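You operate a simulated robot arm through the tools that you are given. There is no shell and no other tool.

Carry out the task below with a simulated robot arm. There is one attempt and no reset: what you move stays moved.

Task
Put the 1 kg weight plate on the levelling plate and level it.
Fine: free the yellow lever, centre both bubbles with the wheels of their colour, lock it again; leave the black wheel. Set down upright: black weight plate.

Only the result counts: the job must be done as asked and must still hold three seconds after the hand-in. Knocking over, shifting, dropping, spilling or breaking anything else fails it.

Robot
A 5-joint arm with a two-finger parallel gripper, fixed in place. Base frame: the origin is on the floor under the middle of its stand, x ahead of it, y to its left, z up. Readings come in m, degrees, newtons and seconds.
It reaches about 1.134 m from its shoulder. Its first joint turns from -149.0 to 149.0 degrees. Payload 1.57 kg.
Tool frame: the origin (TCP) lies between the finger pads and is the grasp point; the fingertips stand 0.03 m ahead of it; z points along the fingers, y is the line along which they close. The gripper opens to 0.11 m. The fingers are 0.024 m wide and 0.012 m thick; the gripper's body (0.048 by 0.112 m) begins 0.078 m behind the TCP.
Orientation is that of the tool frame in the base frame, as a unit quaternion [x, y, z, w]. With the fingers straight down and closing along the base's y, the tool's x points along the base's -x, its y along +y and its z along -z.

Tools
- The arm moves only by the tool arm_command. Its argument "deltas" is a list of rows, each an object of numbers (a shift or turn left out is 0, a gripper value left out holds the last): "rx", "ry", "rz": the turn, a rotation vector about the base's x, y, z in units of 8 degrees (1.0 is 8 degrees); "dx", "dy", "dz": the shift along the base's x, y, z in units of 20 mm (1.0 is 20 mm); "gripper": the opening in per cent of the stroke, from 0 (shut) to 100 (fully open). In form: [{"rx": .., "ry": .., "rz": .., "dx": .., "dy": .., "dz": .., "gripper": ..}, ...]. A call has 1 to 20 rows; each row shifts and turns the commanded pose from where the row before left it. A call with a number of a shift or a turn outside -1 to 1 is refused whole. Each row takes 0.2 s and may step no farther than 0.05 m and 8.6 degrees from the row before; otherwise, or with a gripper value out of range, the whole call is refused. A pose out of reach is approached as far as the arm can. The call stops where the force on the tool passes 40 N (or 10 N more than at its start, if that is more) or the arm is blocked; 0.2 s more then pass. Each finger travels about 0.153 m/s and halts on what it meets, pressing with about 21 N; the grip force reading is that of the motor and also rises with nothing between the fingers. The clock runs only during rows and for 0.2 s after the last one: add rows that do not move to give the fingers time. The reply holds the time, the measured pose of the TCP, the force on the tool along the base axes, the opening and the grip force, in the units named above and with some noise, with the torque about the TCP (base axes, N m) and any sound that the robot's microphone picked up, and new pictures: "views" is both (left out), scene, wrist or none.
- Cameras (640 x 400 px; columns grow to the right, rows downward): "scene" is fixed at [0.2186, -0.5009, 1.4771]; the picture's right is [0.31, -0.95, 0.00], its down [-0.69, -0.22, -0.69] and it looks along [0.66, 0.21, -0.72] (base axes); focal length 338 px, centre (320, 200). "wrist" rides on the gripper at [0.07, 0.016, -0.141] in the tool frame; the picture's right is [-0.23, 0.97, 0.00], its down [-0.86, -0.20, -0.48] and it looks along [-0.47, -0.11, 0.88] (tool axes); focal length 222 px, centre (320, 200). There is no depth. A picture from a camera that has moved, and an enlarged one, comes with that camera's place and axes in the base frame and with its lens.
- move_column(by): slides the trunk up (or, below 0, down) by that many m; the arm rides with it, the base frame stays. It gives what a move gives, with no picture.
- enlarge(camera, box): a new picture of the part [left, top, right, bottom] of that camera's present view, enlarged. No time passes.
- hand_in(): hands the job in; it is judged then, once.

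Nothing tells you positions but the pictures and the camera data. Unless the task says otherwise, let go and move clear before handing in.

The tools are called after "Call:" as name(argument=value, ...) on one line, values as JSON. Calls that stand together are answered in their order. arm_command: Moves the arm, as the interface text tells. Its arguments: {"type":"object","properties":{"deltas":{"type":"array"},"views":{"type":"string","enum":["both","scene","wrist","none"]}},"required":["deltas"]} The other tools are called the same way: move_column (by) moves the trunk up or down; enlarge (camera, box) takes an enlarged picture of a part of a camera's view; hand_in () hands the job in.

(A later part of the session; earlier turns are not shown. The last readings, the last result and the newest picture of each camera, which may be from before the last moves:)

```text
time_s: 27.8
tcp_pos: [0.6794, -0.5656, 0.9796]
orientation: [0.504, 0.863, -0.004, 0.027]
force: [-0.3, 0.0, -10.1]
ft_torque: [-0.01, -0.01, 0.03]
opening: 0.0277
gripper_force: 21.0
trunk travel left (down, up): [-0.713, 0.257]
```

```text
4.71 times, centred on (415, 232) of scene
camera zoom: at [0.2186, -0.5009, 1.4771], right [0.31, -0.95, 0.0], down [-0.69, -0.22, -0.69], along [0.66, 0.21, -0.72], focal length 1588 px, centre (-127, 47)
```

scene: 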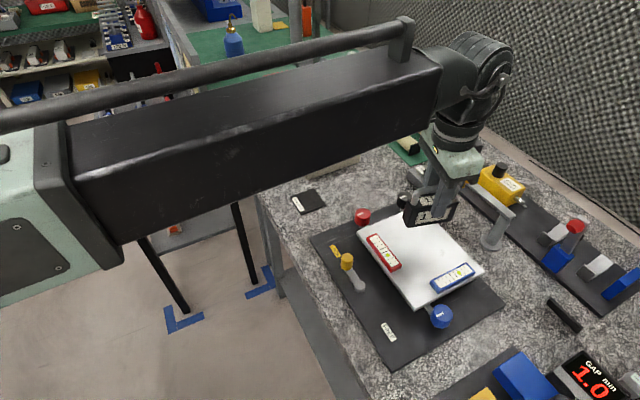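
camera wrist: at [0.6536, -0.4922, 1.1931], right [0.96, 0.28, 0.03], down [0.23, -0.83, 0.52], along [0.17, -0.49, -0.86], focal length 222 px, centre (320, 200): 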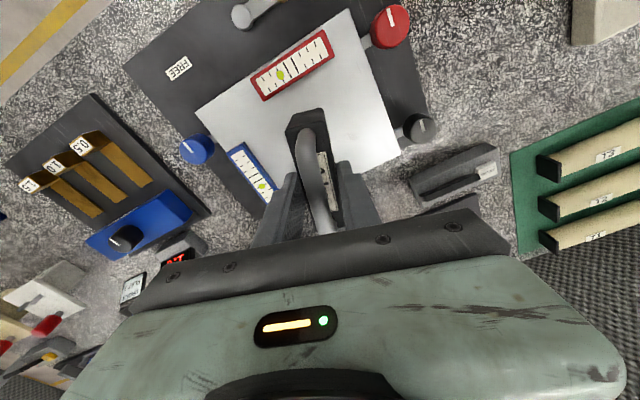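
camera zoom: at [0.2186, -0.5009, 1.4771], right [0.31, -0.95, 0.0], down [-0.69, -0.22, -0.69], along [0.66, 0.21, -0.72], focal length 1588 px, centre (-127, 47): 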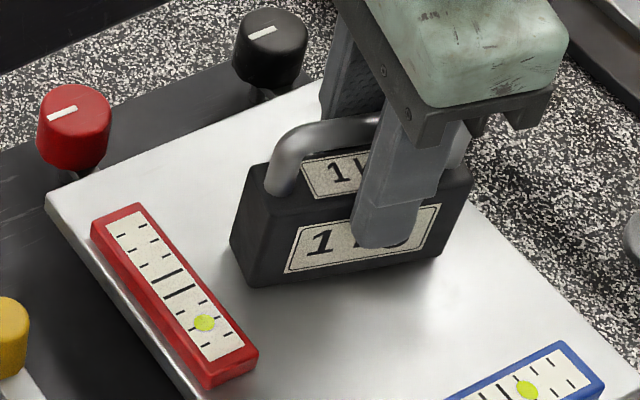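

Call:
move_column(by=-0.003)

Call:
move_column(by=-0.002)

Call:
enlarge(camera="scene", box=[370, 200, 460, 260])

```text
time_s: 28.4
tcp_pos: [0.6794, -0.5651, 0.9772]
orientation: [0.504, 0.863, -0.005, 0.027]
force: [0.0, 1.0, -8.5]
ft_torque: [-0.03, -0.01, -0.03]
opening: 0.0278
gripper_force: 20.8
trunk travel left (down, up): [-0.71, 0.26]
```

```text
time_s: 28.9
tcp_pos: [0.6801, -0.5647, 0.9768]
orientation: [0.504, 0.863, -0.005, 0.029]
force: [7.1, -4.8, 14.6]
ft_torque: [-0.27, -0.05, -0.03]
opening: 0.028
gripper_force: 20.9
trunk travel left (down, up): [-0.708, 0.262]
```

```text
6.67 times, centred on (415, 230) of scene
camera zoom: at [0.2186, -0.5009, 1.4771], right [0.31, -0.95, 0.0], down [-0.69, -0.22, -0.69], along [0.66, 0.21, -0.72], focal length 2250 px, centre (-313, 0)
```

zoom: 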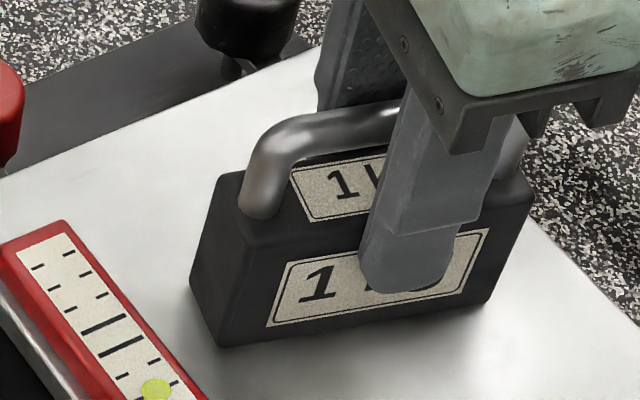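

Contact (+14.6 N). I'll ease off about 1.5 mm and then open the gripper modestly.

Call:
move_column(by=0.0015)

Call:
arm_command(deltas=[{"gripper": 30}, {"gripper": 42}, {}, {}], views="both")

Call:
enlarge(camera="scene", box=[370, 200, 460, 260])

```text
time_s: 29.4
tcp_pos: [0.6788, -0.5637, 0.9763]
orientation: [0.504, 0.863, -0.005, 0.027]
force: [1.3, 0.0, -4.5]
ft_torque: [-0.23, -0.09, 0.03]
opening: 0.0278
gripper_force: 21.6
trunk travel left (down, up): [-0.71, 0.26]
```

```text
time_s: 30.4
tcp_pos: [0.6787, -0.5649, 0.9785]
orientation: [0.505, 0.863, -0.004, 0.027]
force: [0.2, 0.6, -0.1]
ft_torque: [-0.01, -0.02, 0.01]
opening: 0.0462
gripper_force: 0.1
trunk travel left (down, up): [-0.71, 0.26]
camera wrist: at [0.6529, -0.4917, 1.1164], right [0.96, 0.28, 0.03], down [0.23, -0.83, 0.52], along [0.17, -0.49, -0.85], focal length 222 px, centre (320, 200)
```

scene: 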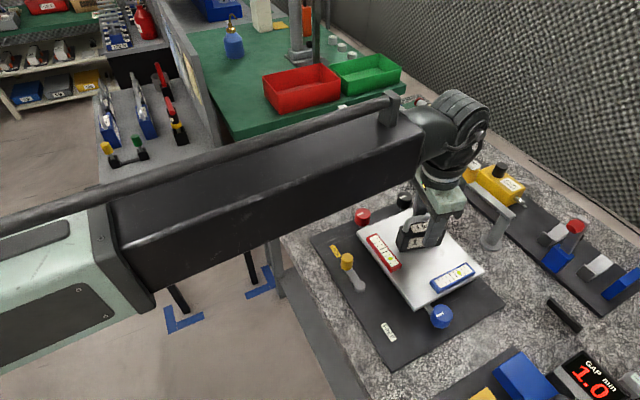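
wrist: 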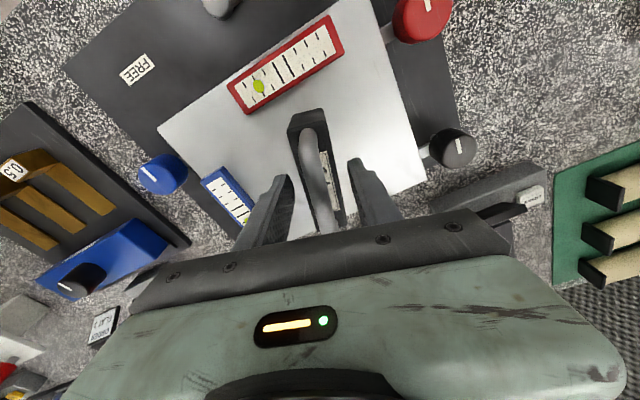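

```text
6.67 times, centred on (415, 230) of scene
camera zoom: at [0.2186, -0.5009, 1.4771], right [0.31, -0.95, 0.0], down [-0.69, -0.22, -0.69], along [0.66, 0.21, -0.72], focal length 2250 px, centre (-313, 0)
```

zoom: 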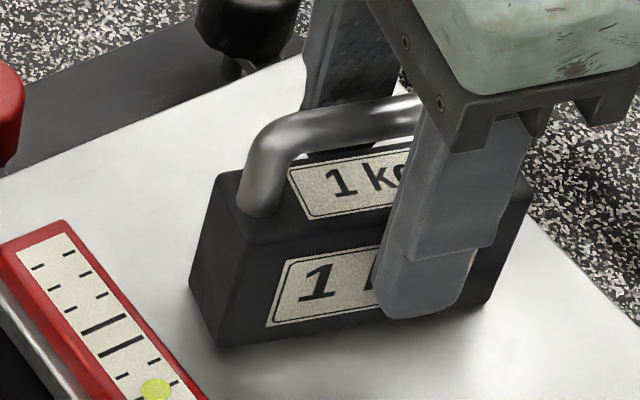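

The weight is released and standing on the plate. I'll raise clear with the column.

Call:
move_column(by=0.12)

Call:
enlarge(camera="scene", box=[350, 190, 500, 310])

Call:
enlarge(camera="wrist", box=[120, 20, 480, 245])

```text
time_s: 31.9
tcp_pos: [0.6809, -0.5654, 1.0972]
orientation: [0.504, 0.863, -0.004, 0.028]
force: [-0.2, 0.2, 0.3]
ft_torque: [0.03, 0.0, 0.0]
opening: 0.0462
gripper_force: 0.1
trunk travel left (down, up): [-0.83, 0.14]
```

```text
3.33 times, centred on (425, 250) of scene
camera zoom: at [0.2186, -0.5009, 1.4771], right [0.31, -0.95, 0.0], down [-0.69, -0.22, -0.69], along [0.66, 0.21, -0.72], focal length 1125 px, centre (-30, 33)
```

zoom: 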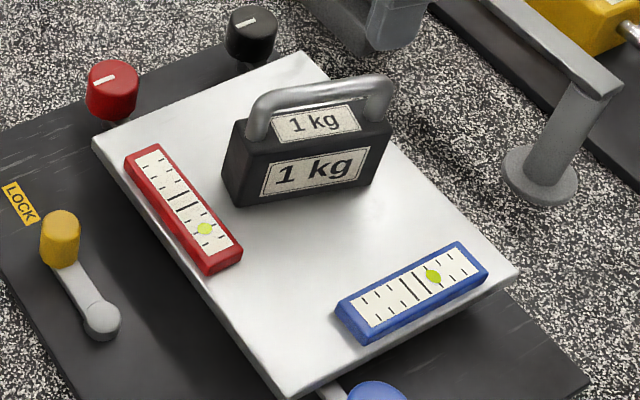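

```text
1.78 times, centred on (300, 132) of wrist
camera zoom: at [0.6529, -0.4917, 1.2363], right [0.96, 0.28, 0.03], down [0.23, -0.83, 0.52], along [0.17, -0.49, -0.85], focal length 395 px, centre (356, 320)
```

zoom: 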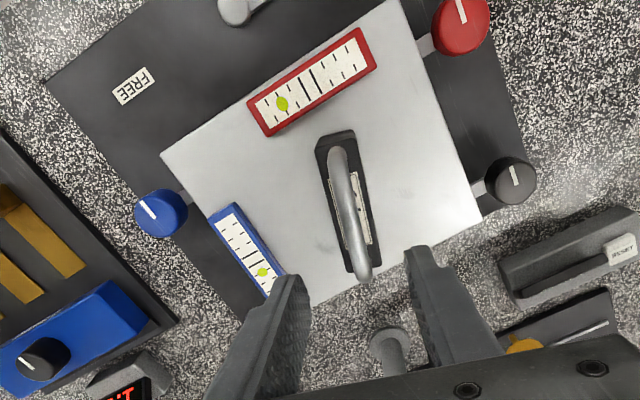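

The weight stands upright on the plate. Next I'll undo the small tilt and turn the gripper so the fingers close across the lever, then move above the yellow knob for a look.

Call:
arm_command(deltas=[{"rx": 0.2556, "ry": 0.3077}, {"dx": -0.415, "dy": 0.65, "rz": -0.93}, {"dx": -0.415, "dy": 0.65, "rz": -0.93}, {"dx": -0.415, "dy": 0.65, "rz": -0.93}, {"dx": -0.415, "dy": 0.65, "rz": -0.93}, {"dx": -0.415, "dy": 0.65, "rz": -0.93}, {"dx": -0.415, "dy": 0.65, "rz": -0.93}, {"dx": -0.415, "dy": 0.65, "rz": -0.93}, {"dx": -0.415, "dy": 0.65, "rz": -0.93}, {"dx": -0.415, "dy": 0.65, "rz": -0.93}, {"dx": -0.415, "dy": 0.65, "rz": -0.93}, {}], views="both")

Call:
enlarge(camera="wrist", box=[220, 60, 420, 230])

```text
time_s: 34.5
tcp_pos: [0.5967, -0.4344, 1.0968]
orientation: [0.924, 0.383, 0.0, 0.0]
force: [-0.6, 0.6, 0.8]
ft_torque: [-0.01, 0.01, 0.0]
opening: 0.0462
gripper_force: 0.1
trunk travel left (down, up): [-0.83, 0.14]
camera wrist: at [0.6572, -0.3973, 1.2395], right [0.53, -0.85, 0.0], down [-0.75, -0.46, 0.48], along [-0.41, -0.25, -0.88], focal length 222 px, centre (320, 200)
```

scene: 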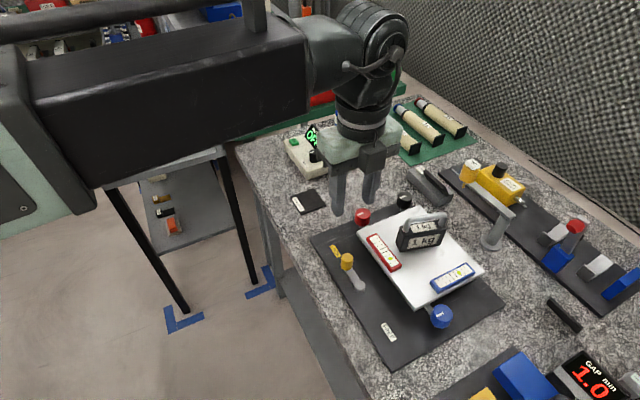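
wrist: 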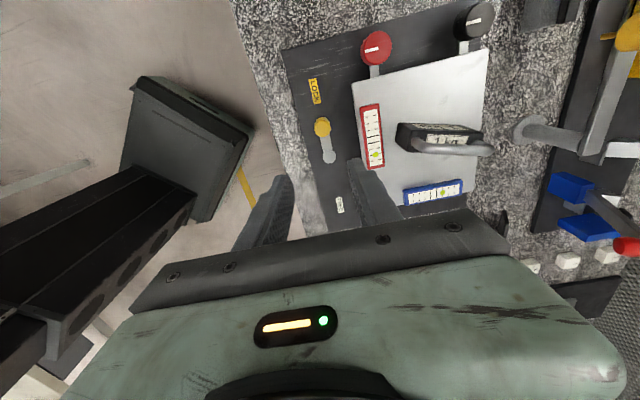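

```text
2.35 times, centred on (320, 145) of wrist
camera zoom: at [0.6572, -0.3973, 1.2395], right [0.53, -0.85, 0.0], down [-0.75, -0.46, 0.48], along [-0.41, -0.25, -0.88], focal length 523 px, centre (320, 329)
```

zoom: 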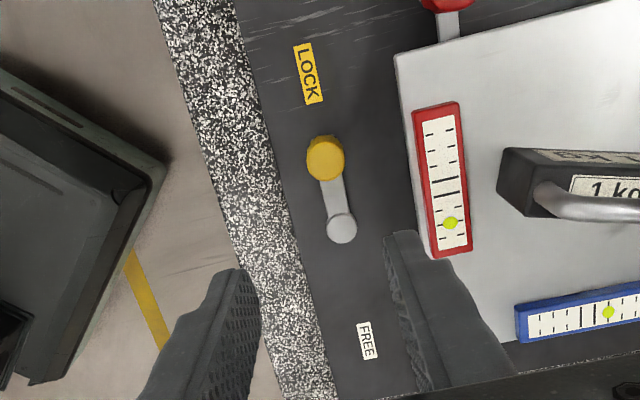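

The pivot comes out at about (0.568, -0.470) and the yellow knob at about (0.605, -0.434, top 0.907), a 52 mm lever. I'll align over the knob and lower most of the way.

Call:
arm_command(deltas=[{"dx": 0.44, "dy": 0.07}, {}], views="none")

Call:
move_column(by=-0.13)

Call:
arm_command(deltas=[{}], views="both")

Call:
enlarge(camera="wrist", box=[240, 100, 400, 240])

```text
time_s: 35.1
tcp_pos: [0.6066, -0.4341, 1.0961]
orientation: [0.924, 0.383, 0.0, 0.0]
force: [-0.4, -0.6, -0.2]
ft_torque: [-0.02, 0.01, -0.04]
opening: 0.0461
gripper_force: 0.1
trunk travel left (down, up): [-0.83, 0.14]
```

```text
time_s: 36.7
tcp_pos: [0.6056, -0.4339, 0.9669]
orientation: [0.924, 0.382, 0.0, 0.0]
force: [-0.7, -0.2, -0.2]
ft_torque: [0.0, 0.01, -0.02]
opening: 0.0464
gripper_force: 0.0
trunk travel left (down, up): [-0.7, 0.27]
```

```text
time_s: 37.1
tcp_pos: [0.6061, -0.434, 0.9667]
orientation: [0.924, 0.382, 0.0, 0.0]
force: [-0.7, -0.2, -0.2]
ft_torque: [0.0, 0.02, 0.0]
opening: 0.0462
gripper_force: 0.1
trunk travel left (down, up): [-0.7, 0.27]
camera wrist: at [0.6658, -0.3962, 1.1096], right [0.53, -0.85, 0.0], down [-0.75, -0.46, 0.48], along [-0.41, -0.25, -0.88], focal length 222 px, centre (320, 200)
```

scene: 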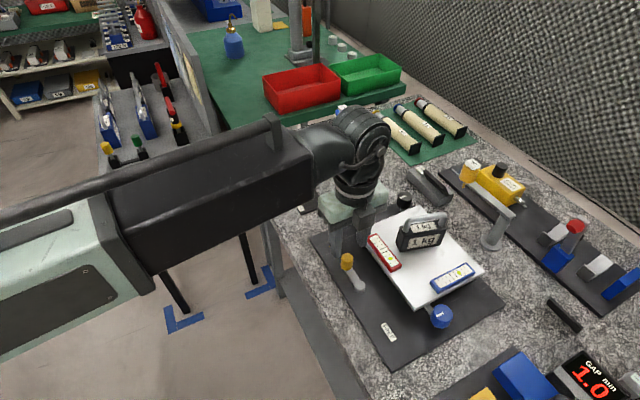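
wrist: 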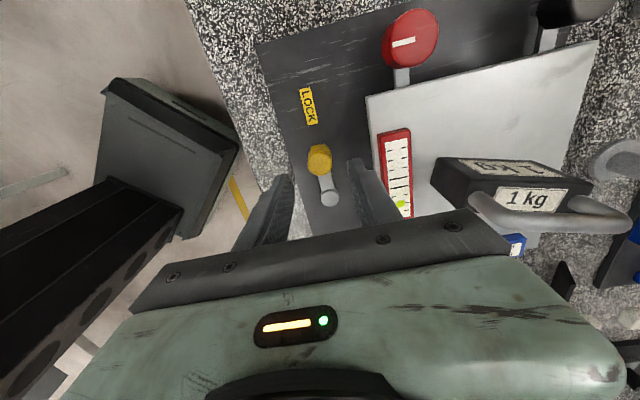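

```text
2.86 times, centred on (320, 170) of wrist
camera zoom: at [0.6658, -0.3962, 1.1096], right [0.53, -0.85, 0.0], down [-0.75, -0.46, 0.48], along [-0.41, -0.25, -0.88], focal length 635 px, centre (320, 286)
```

zoom: 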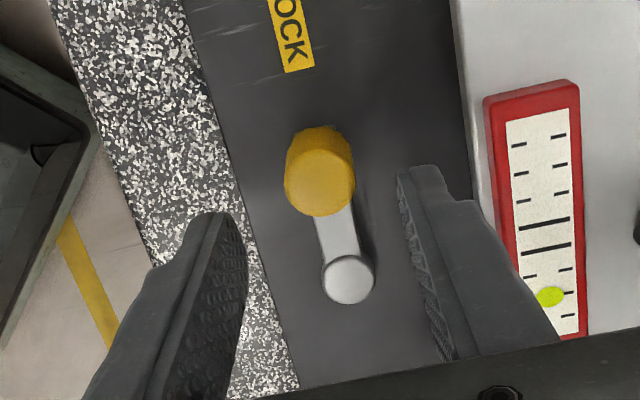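

The knob is exactly below the TCP. I'm lowering so the fingers straddle it, then closing to a loose cage.

Call:
move_column(by=-0.06)

Call:
arm_command(deltas=[{"gripper": 27}, {}], views="both")

Call:
enlarge(camera="wrist", box=[240, 100, 400, 240])

```text
time_s: 38.1
tcp_pos: [0.6064, -0.4337, 0.907]
orientation: [0.924, 0.383, 0.0, -0.001]
force: [-0.5, -0.4, 0.2]
ft_torque: [0.01, -0.02, -0.02]
opening: 0.0461
gripper_force: 0.0
trunk travel left (down, up): [-0.64, 0.33]
```

```text
time_s: 38.7
tcp_pos: [0.6064, -0.4334, 0.9066]
orientation: [0.924, 0.382, 0.001, 0.0]
force: [-0.4, -0.5, -0.4]
ft_torque: [0.01, 0.0, -0.01]
opening: 0.0298
gripper_force: 0.0
trunk travel left (down, up): [-0.64, 0.33]
camera wrist: at [0.6658, -0.3962, 1.0495], right [0.53, -0.85, 0.0], down [-0.75, -0.46, 0.48], along [-0.41, -0.25, -0.88], focal length 222 px, centre (320, 200)
```

scene: 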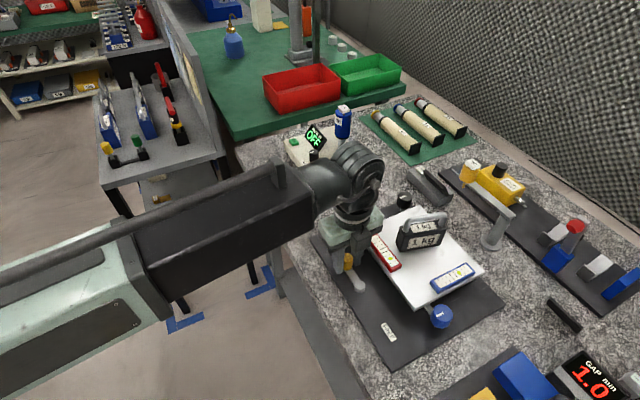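
wrist: 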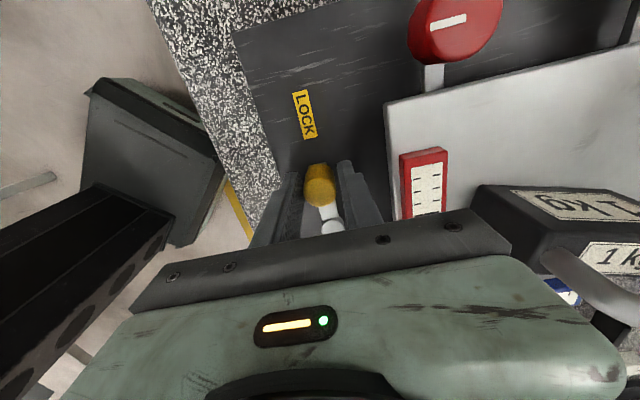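

```text
2.86 times, centred on (320, 170) of wrist
camera zoom: at [0.6658, -0.3962, 1.0495], right [0.53, -0.85, 0.0], down [-0.75, -0.46, 0.48], along [-0.41, -0.25, -0.88], focal length 635 px, centre (320, 286)
```

zoom: 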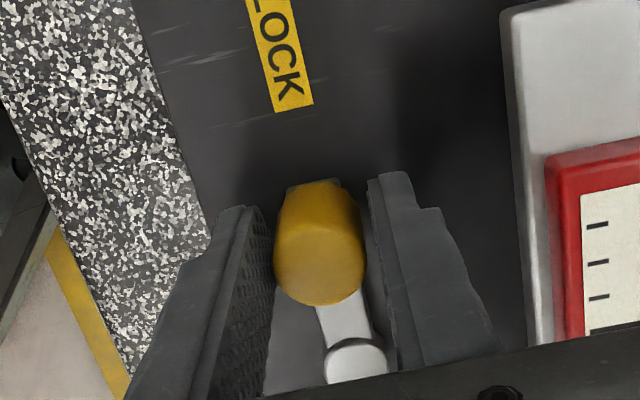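

The knob is caged. I'll try swinging the lever outward, away from the plate edge, about the pivot for the first 22°, and watch the force.

Call:
arm_command(deltas=[{"dx": -0.2538, "dy": 0.2265, "rz": 0.9375}, {"dx": -0.2813, "dy": 0.1914, "rz": 0.9375}, {"dx": -0.3037, "dy": 0.1531, "rz": 0.9375}, {}], views="both")

Call:
enlarge(camera="wrist", box=[240, 100, 400, 240])

```text
time_s: 39.7
tcp_pos: [0.5879, -0.4221, 0.9062]
orientation: [0.831, 0.556, 0.0, 0.001]
force: [0.7, -0.2, 0.3]
ft_torque: [-0.02, 0.01, 0.02]
opening: 0.0301
gripper_force: 0.2
trunk travel left (down, up): [-0.64, 0.33]
camera wrist: at [0.6299, -0.3644, 1.0495], right [0.81, -0.58, 0.0], down [-0.51, -0.71, 0.48], along [-0.28, -0.39, -0.88], focal length 222 px, centre (320, 200)
```

scene: 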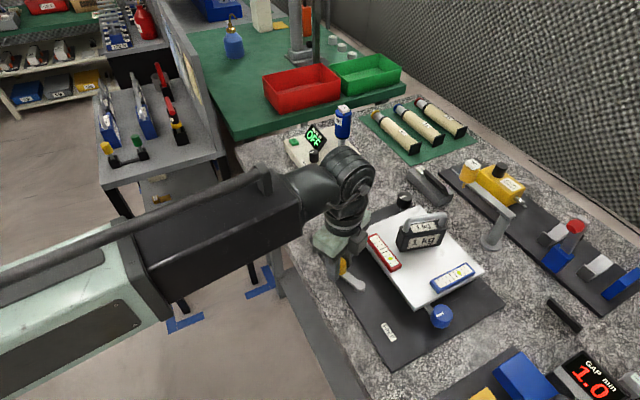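
wrist: 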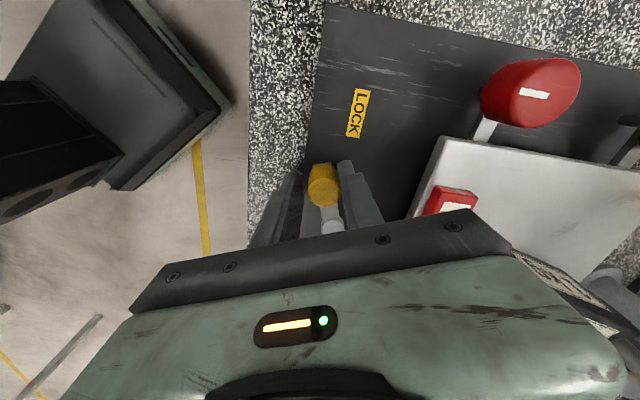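

```text
2.86 times, centred on (320, 170) of wrist
camera zoom: at [0.6299, -0.3644, 1.0495], right [0.81, -0.58, 0.0], down [-0.51, -0.71, 0.48], along [-0.28, -0.39, -0.88], focal length 635 px, centre (320, 286)
```

zoom: 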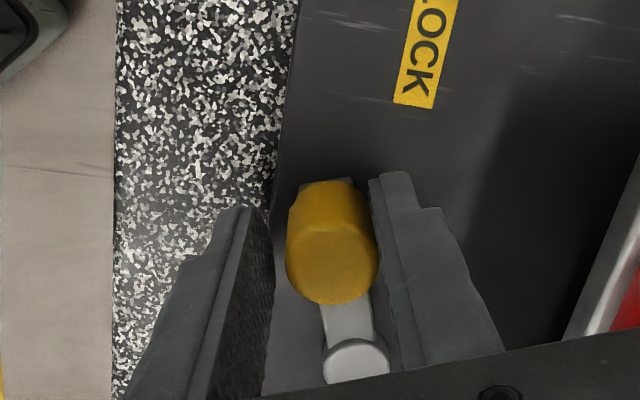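

The lever swings outward freely. Continuing the arc.

Call:
arm_command(deltas=[{"dx": -0.3211, "dy": 0.1121, "rz": 0.9375}, {"dx": -0.3328, "dy": 0.0694, "rz": 0.9375}, {"dx": -0.3393, "dy": 0.0252, "rz": 0.9375}, {"dx": -0.3396, "dy": -0.0195, "rz": 0.9375}, {"dx": -0.3341, "dy": -0.0634, "rz": 0.9375}, {"dx": -0.3229, "dy": -0.1063, "rz": 0.9375}, {"dx": -0.3063, "dy": -0.1477, "rz": 0.9375}, {"dx": -0.2844, "dy": -0.1867, "rz": 0.9375}, {"dx": -0.2577, "dy": -0.2218, "rz": 0.9375}, {}], views="both")

Call:
enlarge(camera="wrist", box=[240, 100, 400, 240])

```text
time_s: 41.9
tcp_pos: [0.5316, -0.4336, 0.9072]
orientation: [0.382, 0.924, 0.0, 0.0]
force: [0.4, -0.1, -0.3]
ft_torque: [0.02, 0.03, 0.02]
opening: 0.0299
gripper_force: 0.1
trunk travel left (down, up): [-0.64, 0.33]
camera wrist: at [0.4935, -0.3727, 1.0496], right [0.85, 0.53, 0.0], down [0.47, -0.74, 0.48], along [0.25, -0.41, -0.88], focal length 222 px, centre (320, 200)
```

scene: 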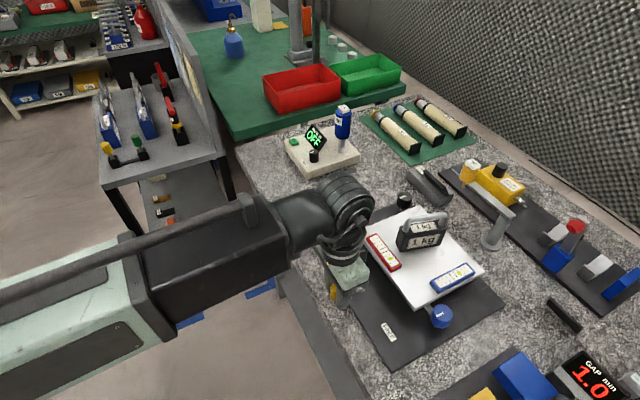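
wrist: 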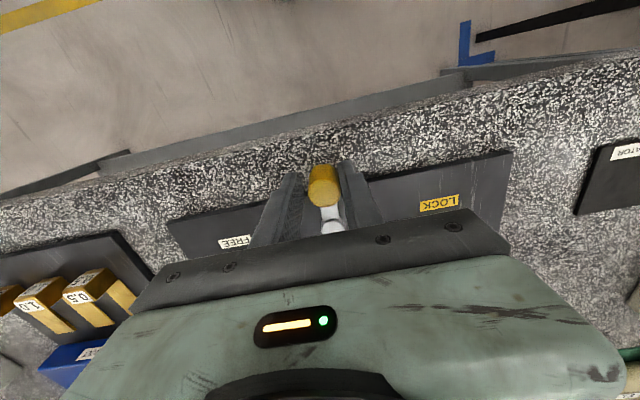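

```text
2.86 times, centred on (320, 170) of wrist
camera zoom: at [0.4935, -0.3727, 1.0496], right [0.85, 0.53, 0.0], down [0.47, -0.74, 0.48], along [0.25, -0.41, -0.88], focal length 635 px, centre (320, 286)
```

zoom: 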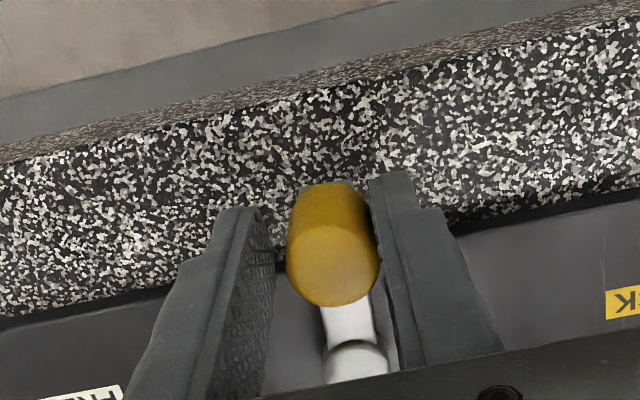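

Halfway round at 90° with no resistance. Continuing the rest of the arc to FREE.

Call:
arm_command(deltas=[{"dx": -0.2265, "dy": -0.2538, "rz": 0.9375}, {"dx": -0.1914, "dy": -0.2813, "rz": 0.9375}, {"dx": -0.1531, "dy": -0.3037, "rz": 0.9375}, {"dx": -0.1121, "dy": -0.3211, "rz": 0.9375}, {"dx": -0.0694, "dy": -0.3328, "rz": 0.9375}, {"dx": -0.0252, "dy": -0.3393, "rz": 0.9375}, {"dx": 0.0195, "dy": -0.3396, "rz": 0.9375}, {"dx": 0.0634, "dy": -0.3341, "rz": 0.9375}, {}], views="both")

Call:
enlarge(camera="wrist", box=[240, 100, 400, 240])

```text
time_s: 43.9
tcp_pos: [0.5177, -0.4833, 0.9074]
orientation: [-0.132, 0.991, 0.0, 0.0]
force: [-1.0, 0.2, -0.3]
ft_torque: [0.03, 0.03, -0.01]
opening: 0.0302
gripper_force: 0.3
trunk travel left (down, up): [-0.64, 0.33]
camera wrist: at [0.4464, -0.486, 1.0496], right [-0.04, 1.0, 0.0], down [0.88, 0.03, 0.48], along [0.48, 0.02, -0.88], focal length 222 px, centre (320, 200)
```

scene: 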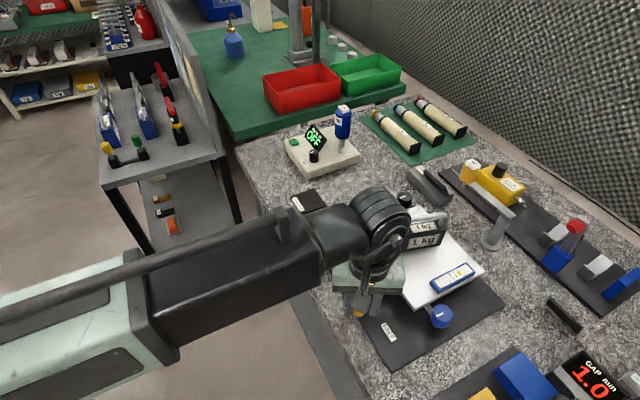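
wrist: 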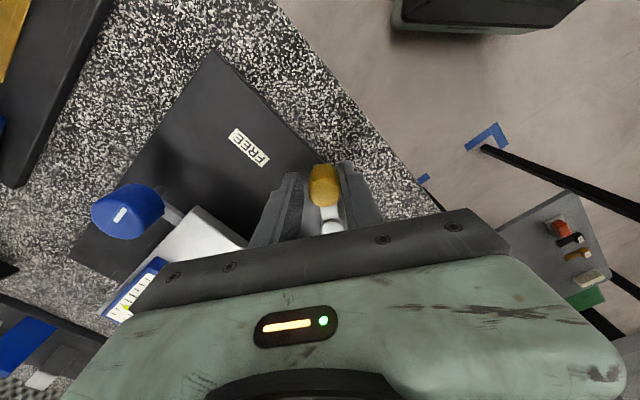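

```text
2.86 times, centred on (320, 170) of wrist
camera zoom: at [0.4464, -0.486, 1.0496], right [-0.04, 1.0, 0.0], down [0.88, 0.03, 0.48], along [0.48, 0.02, -0.88], focal length 635 px, centre (320, 286)
```

zoom: 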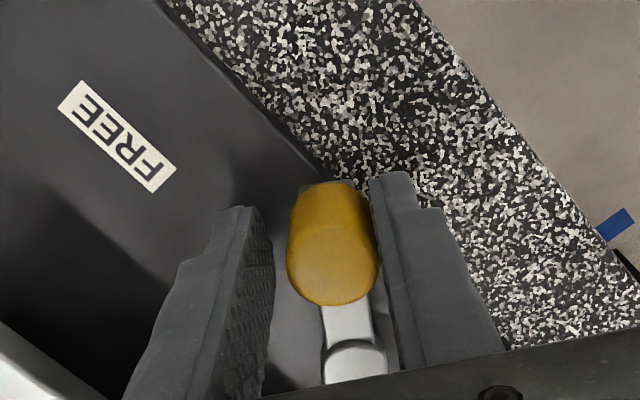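

Call:
arm_command(deltas=[{"dx": 0.1063, "dy": -0.3229, "rz": 0.9375}, {"dx": 0.1477, "dy": -0.3063, "rz": 0.9375}, {"dx": 0.1867, "dy": -0.2844, "rz": 0.9375}, {"dx": 0.2218, "dy": -0.2577, "rz": 0.9375}, {}], views="both")

Call:
enlarge(camera="wrist", box=[240, 100, 400, 240])

Call:
enlarge(camera="scene", box=[320, 200, 500, 350])

```text
time_s: 45.1
tcp_pos: [0.5308, -0.5068, 0.9084]
orientation: [-0.384, 0.924, 0.0, 0.0]
force: [0.3, 0.2, -0.8]
ft_torque: [-0.04, 0.01, -0.02]
opening: 0.03
gripper_force: 0.4
trunk travel left (down, up): [-0.64, 0.33]
camera wrist: at [0.4702, -0.5453, 1.0496], right [-0.53, 0.85, 0.0], down [0.74, 0.47, 0.48], along [0.41, 0.25, -0.88], focal length 222 px, centre (320, 200)
```

scene: 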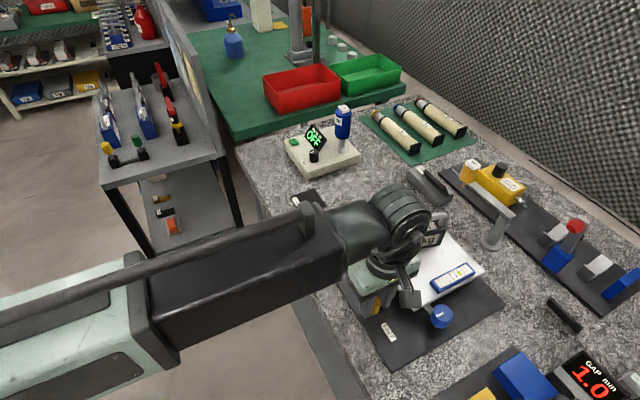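
wrist: 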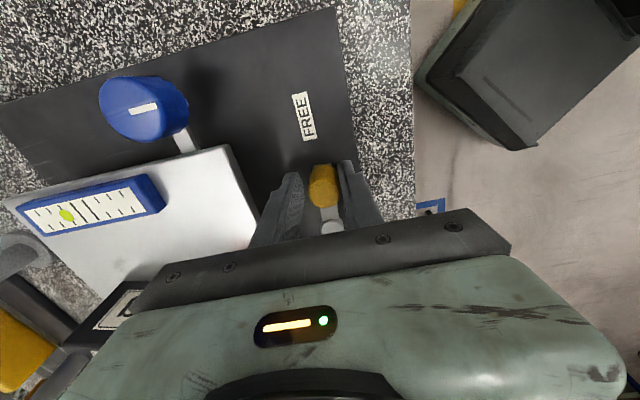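

```text
2.86 times, centred on (320, 170) of wrist
camera zoom: at [0.4702, -0.5453, 1.0496], right [-0.53, 0.85, 0.0], down [0.74, 0.47, 0.48], along [0.41, 0.25, -0.88], focal length 635 px, centre (320, 286)
```

zoom: 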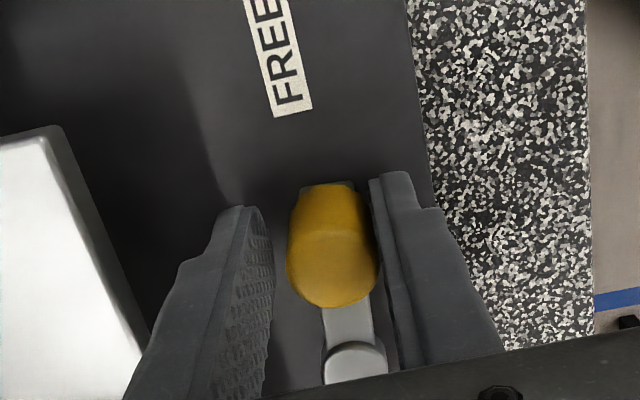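

```text
2.67 times, centred on (410, 275) of scene
camera zoom: at [0.2186, -0.5009, 1.4771], right [0.31, -0.95, 0.0], down [-0.69, -0.22, -0.69], along [0.66, 0.21, -0.72], focal length 900 px, centre (80, 0)
```

zoom: 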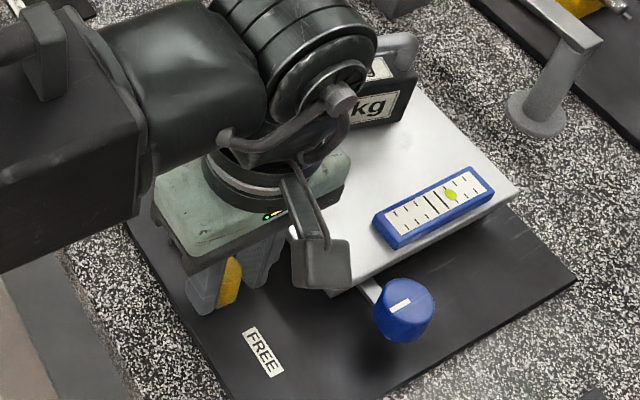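

The lever is nearly at FREE. I'll push on in small steps to feel for the end stop.

Call:
arm_command(deltas=[{"dx": 0.1317, "dy": -0.125, "rz": 0.5}, {"dx": 0.14, "dy": -0.1155, "rz": 0.5}, {}], views="wrist")

Call:
enlarge(camera="wrist", box=[240, 100, 400, 240])

```text
time_s: 45.9
tcp_pos: [0.5366, -0.5099, 0.9068]
orientation: [-0.447, 0.894, -0.001, 0.0]
force: [-2.7, 5.1, -0.6]
ft_torque: [0.07, 0.05, -0.02]
opening: 0.0352
gripper_force: 3.2
trunk travel left (down, up): [-0.64, 0.33]
camera wrist: at [0.4813, -0.5575, 1.0499], right [-0.64, 0.77, 0.0], down [0.67, 0.56, 0.48], along [0.37, 0.31, -0.88], focal length 222 px, centre (320, 200)
```

wrist: 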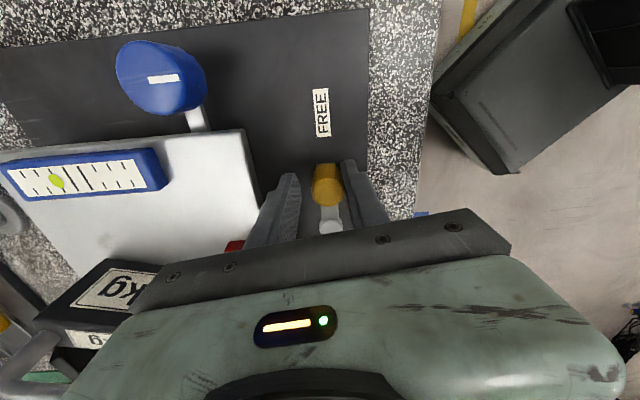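

```text
2.86 times, centred on (320, 170) of wrist
camera zoom: at [0.4813, -0.5575, 1.0499], right [-0.64, 0.77, 0.0], down [0.67, 0.56, 0.48], along [0.37, 0.31, -0.88], focal length 635 px, centre (320, 286)
```

zoom: 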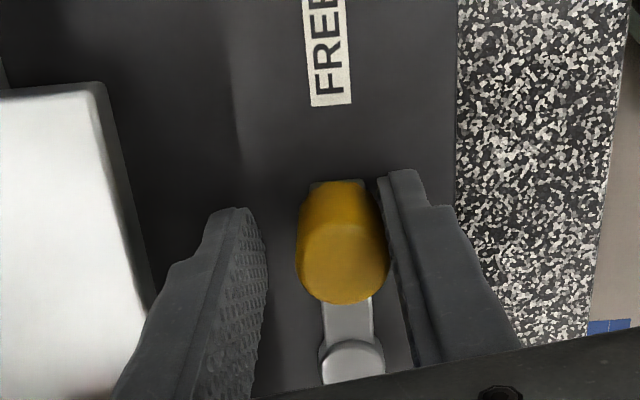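

The lever has reached its stop at FREE. I'll back off, open and rise clear with the column.

Call:
arm_command(deltas=[{"dx": -0.14, "dy": 0.1155, "rz": -0.5}, {"gripper": 40}, {}, {}], views="none")

Call:
move_column(by=0.16)

Call:
arm_command(deltas=[{}], views="both")

Call:
enlarge(camera="scene", box=[310, 200, 500, 350])

```text
time_s: 46.9
tcp_pos: [0.5345, -0.5088, 0.9068]
orientation: [-0.415, 0.91, 0.0, 0.0]
force: [0.3, -0.4, 0.7]
ft_torque: [-0.03, -0.03, 0.0]
opening: 0.044
gripper_force: 0.0
trunk travel left (down, up): [-0.64, 0.33]
```

```text
time_s: 48.7
tcp_pos: [0.5342, -0.5091, 1.0662]
orientation: [-0.415, 0.91, 0.0, 0.0]
force: [1.2, -0.6, 0.1]
ft_torque: [-0.01, 0.02, 0.01]
opening: 0.0441
gripper_force: 0.0
trunk travel left (down, up): [-0.8, 0.17]
```

```text
time_s: 49.1
tcp_pos: [0.5339, -0.5093, 1.0666]
orientation: [-0.414, 0.91, 0.0, -0.001]
force: [0.1, 0.5, 0.1]
ft_torque: [0.0, -0.05, 0.01]
opening: 0.044
gripper_force: 0.0
trunk travel left (down, up): [-0.8, 0.17]
camera wrist: at [0.4758, -0.5513, 1.2095], right [-0.59, 0.81, 0.0], down [0.71, 0.52, 0.48], along [0.39, 0.28, -0.88], focal length 222 px, centre (320, 200)
```

scene: 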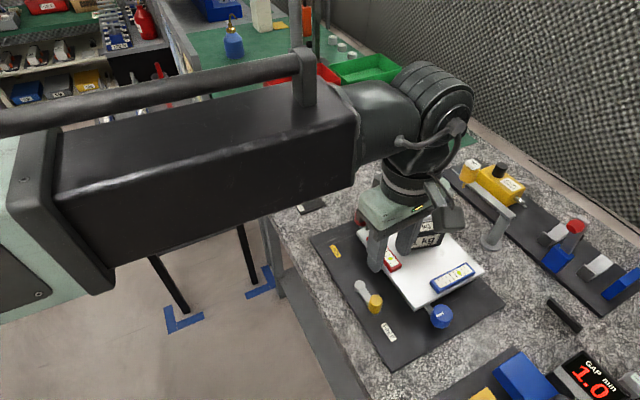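
wrist: 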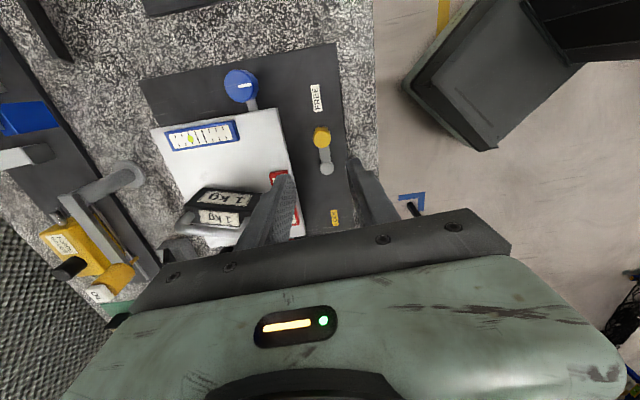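

```text
2.67 times, centred on (405, 275) of scene
camera zoom: at [0.2186, -0.5009, 1.4771], right [0.31, -0.95, 0.0], down [-0.69, -0.22, -0.69], along [0.66, 0.21, -0.72], focal length 900 px, centre (93, 0)
```

zoom: 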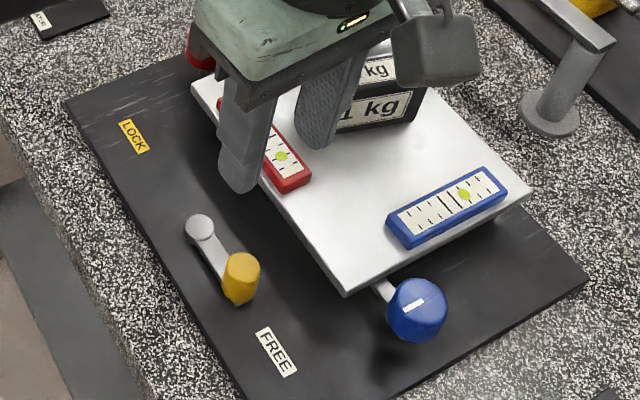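

The lever now points at FREE. Next I need precise wheel positions and bubble readings, so I'll zoom in.

Call:
enlarge(camera="wrist", box=[200, 50, 300, 120])

Call:
enlarge(camera="scene", box=[415, 290, 465, 340])

Call:
enlarge(camera="scene", box=[425, 255, 485, 295])

```text
5.71 times, centred on (250, 85) of wrist
camera zoom: at [0.4758, -0.5513, 1.2095], right [-0.59, 0.81, 0.0], down [0.71, 0.52, 0.48], along [0.39, 0.28, -0.88], focal length 1269 px, centre (720, 857)
```

zoom: 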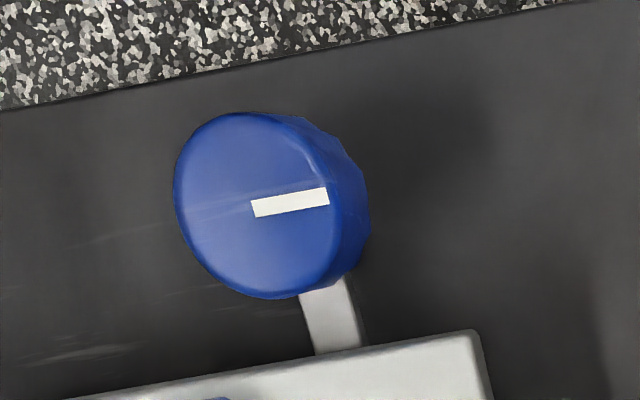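

```text
8.00 times, centred on (440, 315) of scene
camera zoom: at [0.2186, -0.5009, 1.4771], right [0.31, -0.95, 0.0], down [-0.69, -0.22, -0.69], along [0.66, 0.21, -0.72], focal length 2700 px, centre (-640, -720)
```

zoom: 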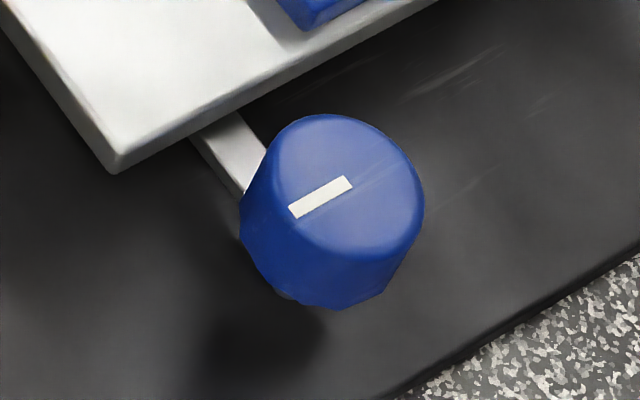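

```text
10.00 times, centred on (455, 275) of scene
camera zoom: at [0.2186, -0.5009, 1.4771], right [0.31, -0.95, 0.0], down [-0.69, -0.22, -0.69], along [0.66, 0.21, -0.72], focal length 3375 px, centre (-1030, -550)
```

zoom: 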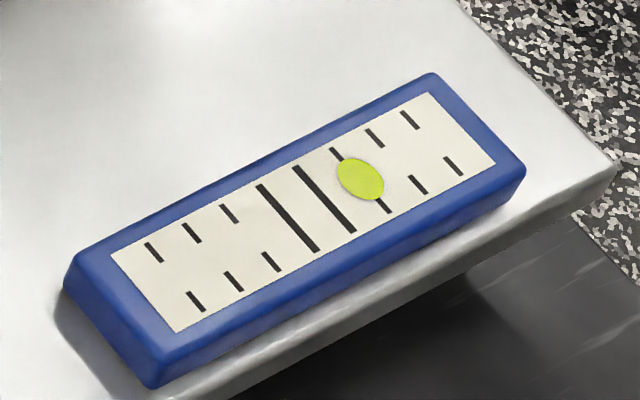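

The blue wheel top is at about (0.538, -0.625, 0.914). The plate edge is only about 32 mm from its axis, so I'll grip with the fingers along the plate edge. Moving above the wheel now.

Call:
arm_command(deltas=[{"dx": 0.034, "dy": -0.964, "rz": -0.28, "gripper": 51}, {"dx": 0.034, "dy": -0.964, "rz": -0.28}, {"dx": 0.034, "dy": -0.964}, {"dx": 0.034, "dy": -0.964}, {"dx": 0.034, "dy": -0.964}, {"dx": 0.034, "dy": -0.964}, {}], views="both")

Call:
enlarge(camera="wrist", box=[240, 80, 400, 220])

```text
time_s: 50.7
tcp_pos: [0.5367, -0.6249, 1.0662]
orientation: [-0.379, 0.926, 0.001, 0.001]
force: [-0.1, 0.3, -0.1]
ft_torque: [0.01, -0.01, -0.01]
opening: 0.0561
gripper_force: 0.1
trunk travel left (down, up): [-0.8, 0.17]
camera wrist: at [0.4767, -0.6636, 1.2095], right [-0.52, 0.85, 0.0], down [0.75, 0.46, 0.48], along [0.41, 0.25, -0.88], focal length 222 px, centre (320, 200)
```

scene: 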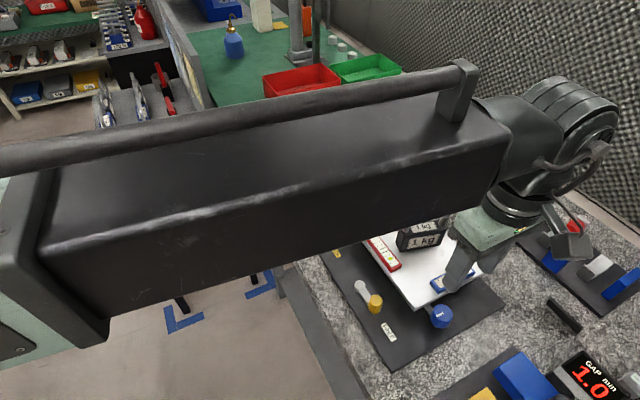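
wrist: 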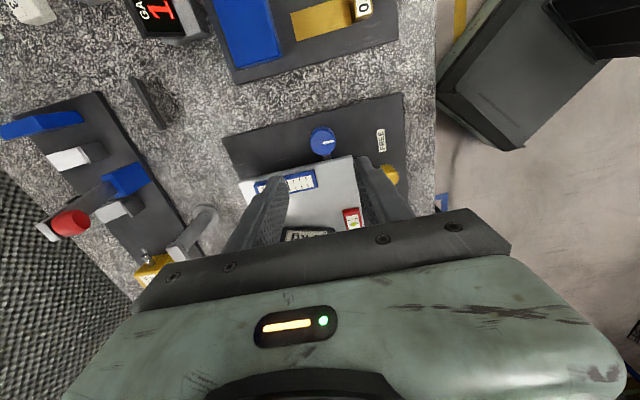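

```text
2.86 times, centred on (320, 150) of wrist
camera zoom: at [0.4767, -0.6636, 1.2095], right [-0.52, 0.85, 0.0], down [0.75, 0.46, 0.48], along [0.41, 0.25, -0.88], focal length 635 px, centre (320, 343)
```

zoom: 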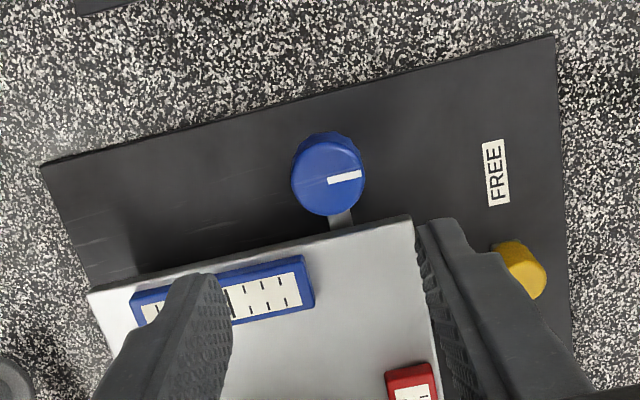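

The wheel is below the TCP, about 3 mm off in y. I'll correct that and lower to just above it.

Call:
arm_command(deltas=[{"dy": 0.13}, {}], views="none")

Call:
move_column(by=-0.11)

Call:
enlarge(camera="wrist", box=[240, 100, 400, 240])

Call:
enlarge(camera="scene", box=[350, 200, 510, 350])

```text
time_s: 51.3
tcp_pos: [0.5376, -0.6226, 1.0668]
orientation: [-0.379, 0.925, 0.0, 0.0]
force: [-0.4, 0.7, -0.4]
ft_torque: [0.0, -0.03, 0.02]
opening: 0.0561
gripper_force: 0.0
trunk travel left (down, up): [-0.8, 0.17]
```

```text
time_s: 52.7
tcp_pos: [0.5378, -0.6228, 0.9554]
orientation: [-0.38, 0.925, 0.0, 0.0]
force: [-0.4, 0.0, 0.2]
ft_torque: [-0.02, 0.04, 0.04]
opening: 0.0559
gripper_force: 0.0
trunk travel left (down, up): [-0.69, 0.28]
```

```text
2.86 times, centred on (320, 170) of wrist
camera zoom: at [0.4769, -0.6605, 1.0996], right [-0.52, 0.85, 0.0], down [0.75, 0.46, 0.48], along [0.41, 0.25, -0.88], focal length 635 px, centre (320, 286)
```

zoom: 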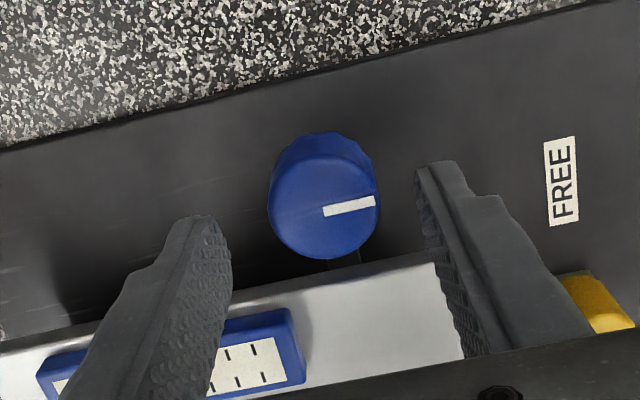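

```text
2.67 times, centred on (430, 275) of scene
camera zoom: at [0.2186, -0.5009, 1.4771], right [0.31, -0.95, 0.0], down [-0.69, -0.22, -0.69], along [0.66, 0.21, -0.72], focal length 900 px, centre (27, 0)
```

zoom: 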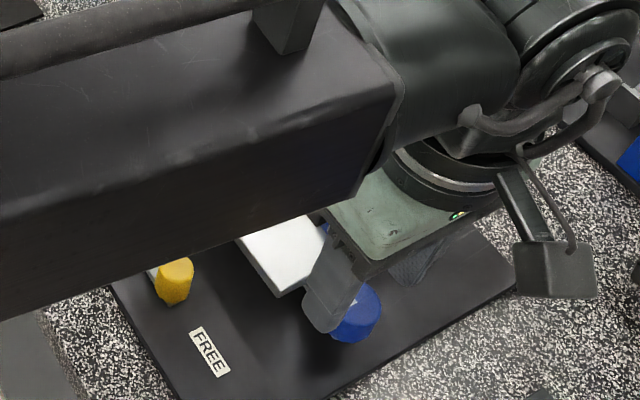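

The wheel is centred. I'll lower so the fingers cover its height, then close on it.

Call:
move_column(by=-0.042)

Call:
arm_command(deltas=[{"gripper": 0}, {}, {}], views="both")

Call:
enlarge(camera="wrist", box=[240, 100, 400, 240])

```text
time_s: 53.6
tcp_pos: [0.5385, -0.6219, 0.9146]
orientation: [-0.38, 0.925, 0.0, 0.0]
force: [0.2, 0.2, 0.5]
ft_torque: [0.01, 0.01, -0.01]
opening: 0.0559
gripper_force: 0.1
trunk travel left (down, up): [-0.648, 0.322]
```

```text
time_s: 54.4
tcp_pos: [0.5369, -0.6219, 0.9144]
orientation: [-0.38, 0.925, 0.001, 0.0]
force: [-13.9, 16.9, -17.5]
ft_torque: [-0.38, -0.3, -0.02]
opening: 0.0339
gripper_force: 42.1
trunk travel left (down, up): [-0.648, 0.322]
camera wrist: at [0.4763, -0.6599, 1.0576], right [-0.52, 0.85, 0.0], down [0.75, 0.46, 0.48], along [0.41, 0.25, -0.88], focal length 222 px, centre (320, 200)
```

scene: 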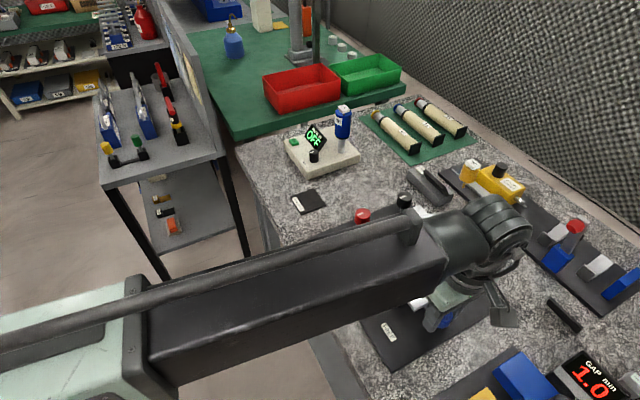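
wrist: 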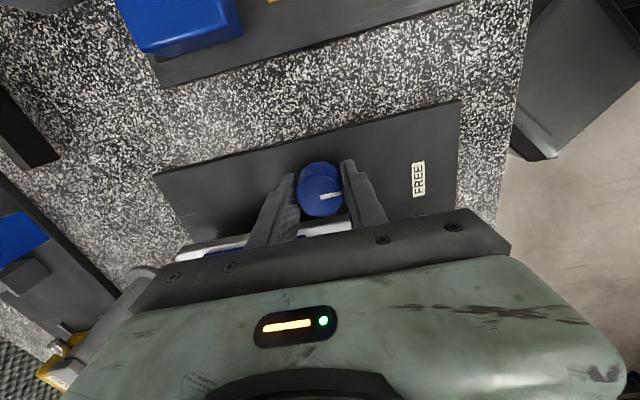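

```text
2.86 times, centred on (320, 170) of wrist
camera zoom: at [0.4763, -0.6599, 1.0576], right [-0.52, 0.85, 0.0], down [0.75, 0.46, 0.48], along [0.41, 0.25, -0.88], focal length 635 px, centre (320, 286)
```

zoom: 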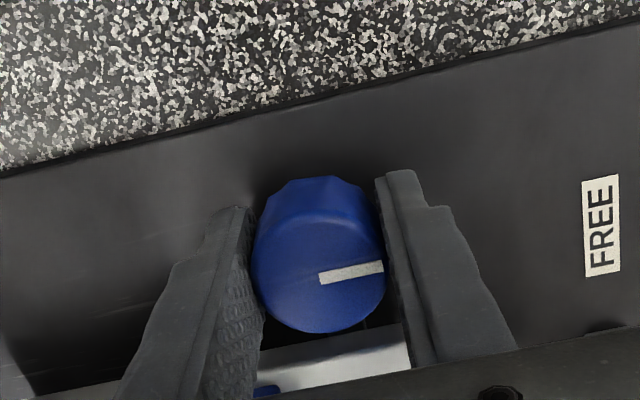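

The wheel is gripped but with a lateral force of about 22 N, so I'm slightly off-centre along the closing axis. I'll shift 1.5 mm to balance it.

Call:
arm_command(deltas=[{"dx": -0.0525, "dy": 0.0535}, {}], views="none")

```text
time_s: 55.0
tcp_pos: [0.5386, -0.6217, 0.9144]
orientation: [-0.379, 0.925, 0.0, 0.001]
force: [-6.2, 5.1, -6.0]
ft_torque: [0.62, 0.26, -0.01]
opening: 0.0338
gripper_force: 41.1
trunk travel left (down, up): [-0.648, 0.322]
```

Call:
arm_command(deltas=[{"dx": -0.02, "dy": 0.02}, {}], views="none")

```text
time_s: 55.6
tcp_pos: [0.5371, -0.6229, 0.9154]
orientation: [-0.379, 0.925, 0.0, 0.001]
force: [0.4, -5.9, 4.4]
ft_torque: [0.75, 0.03, -0.01]
opening: 0.0338
gripper_force: 41.2
trunk travel left (down, up): [-0.648, 0.322]
```

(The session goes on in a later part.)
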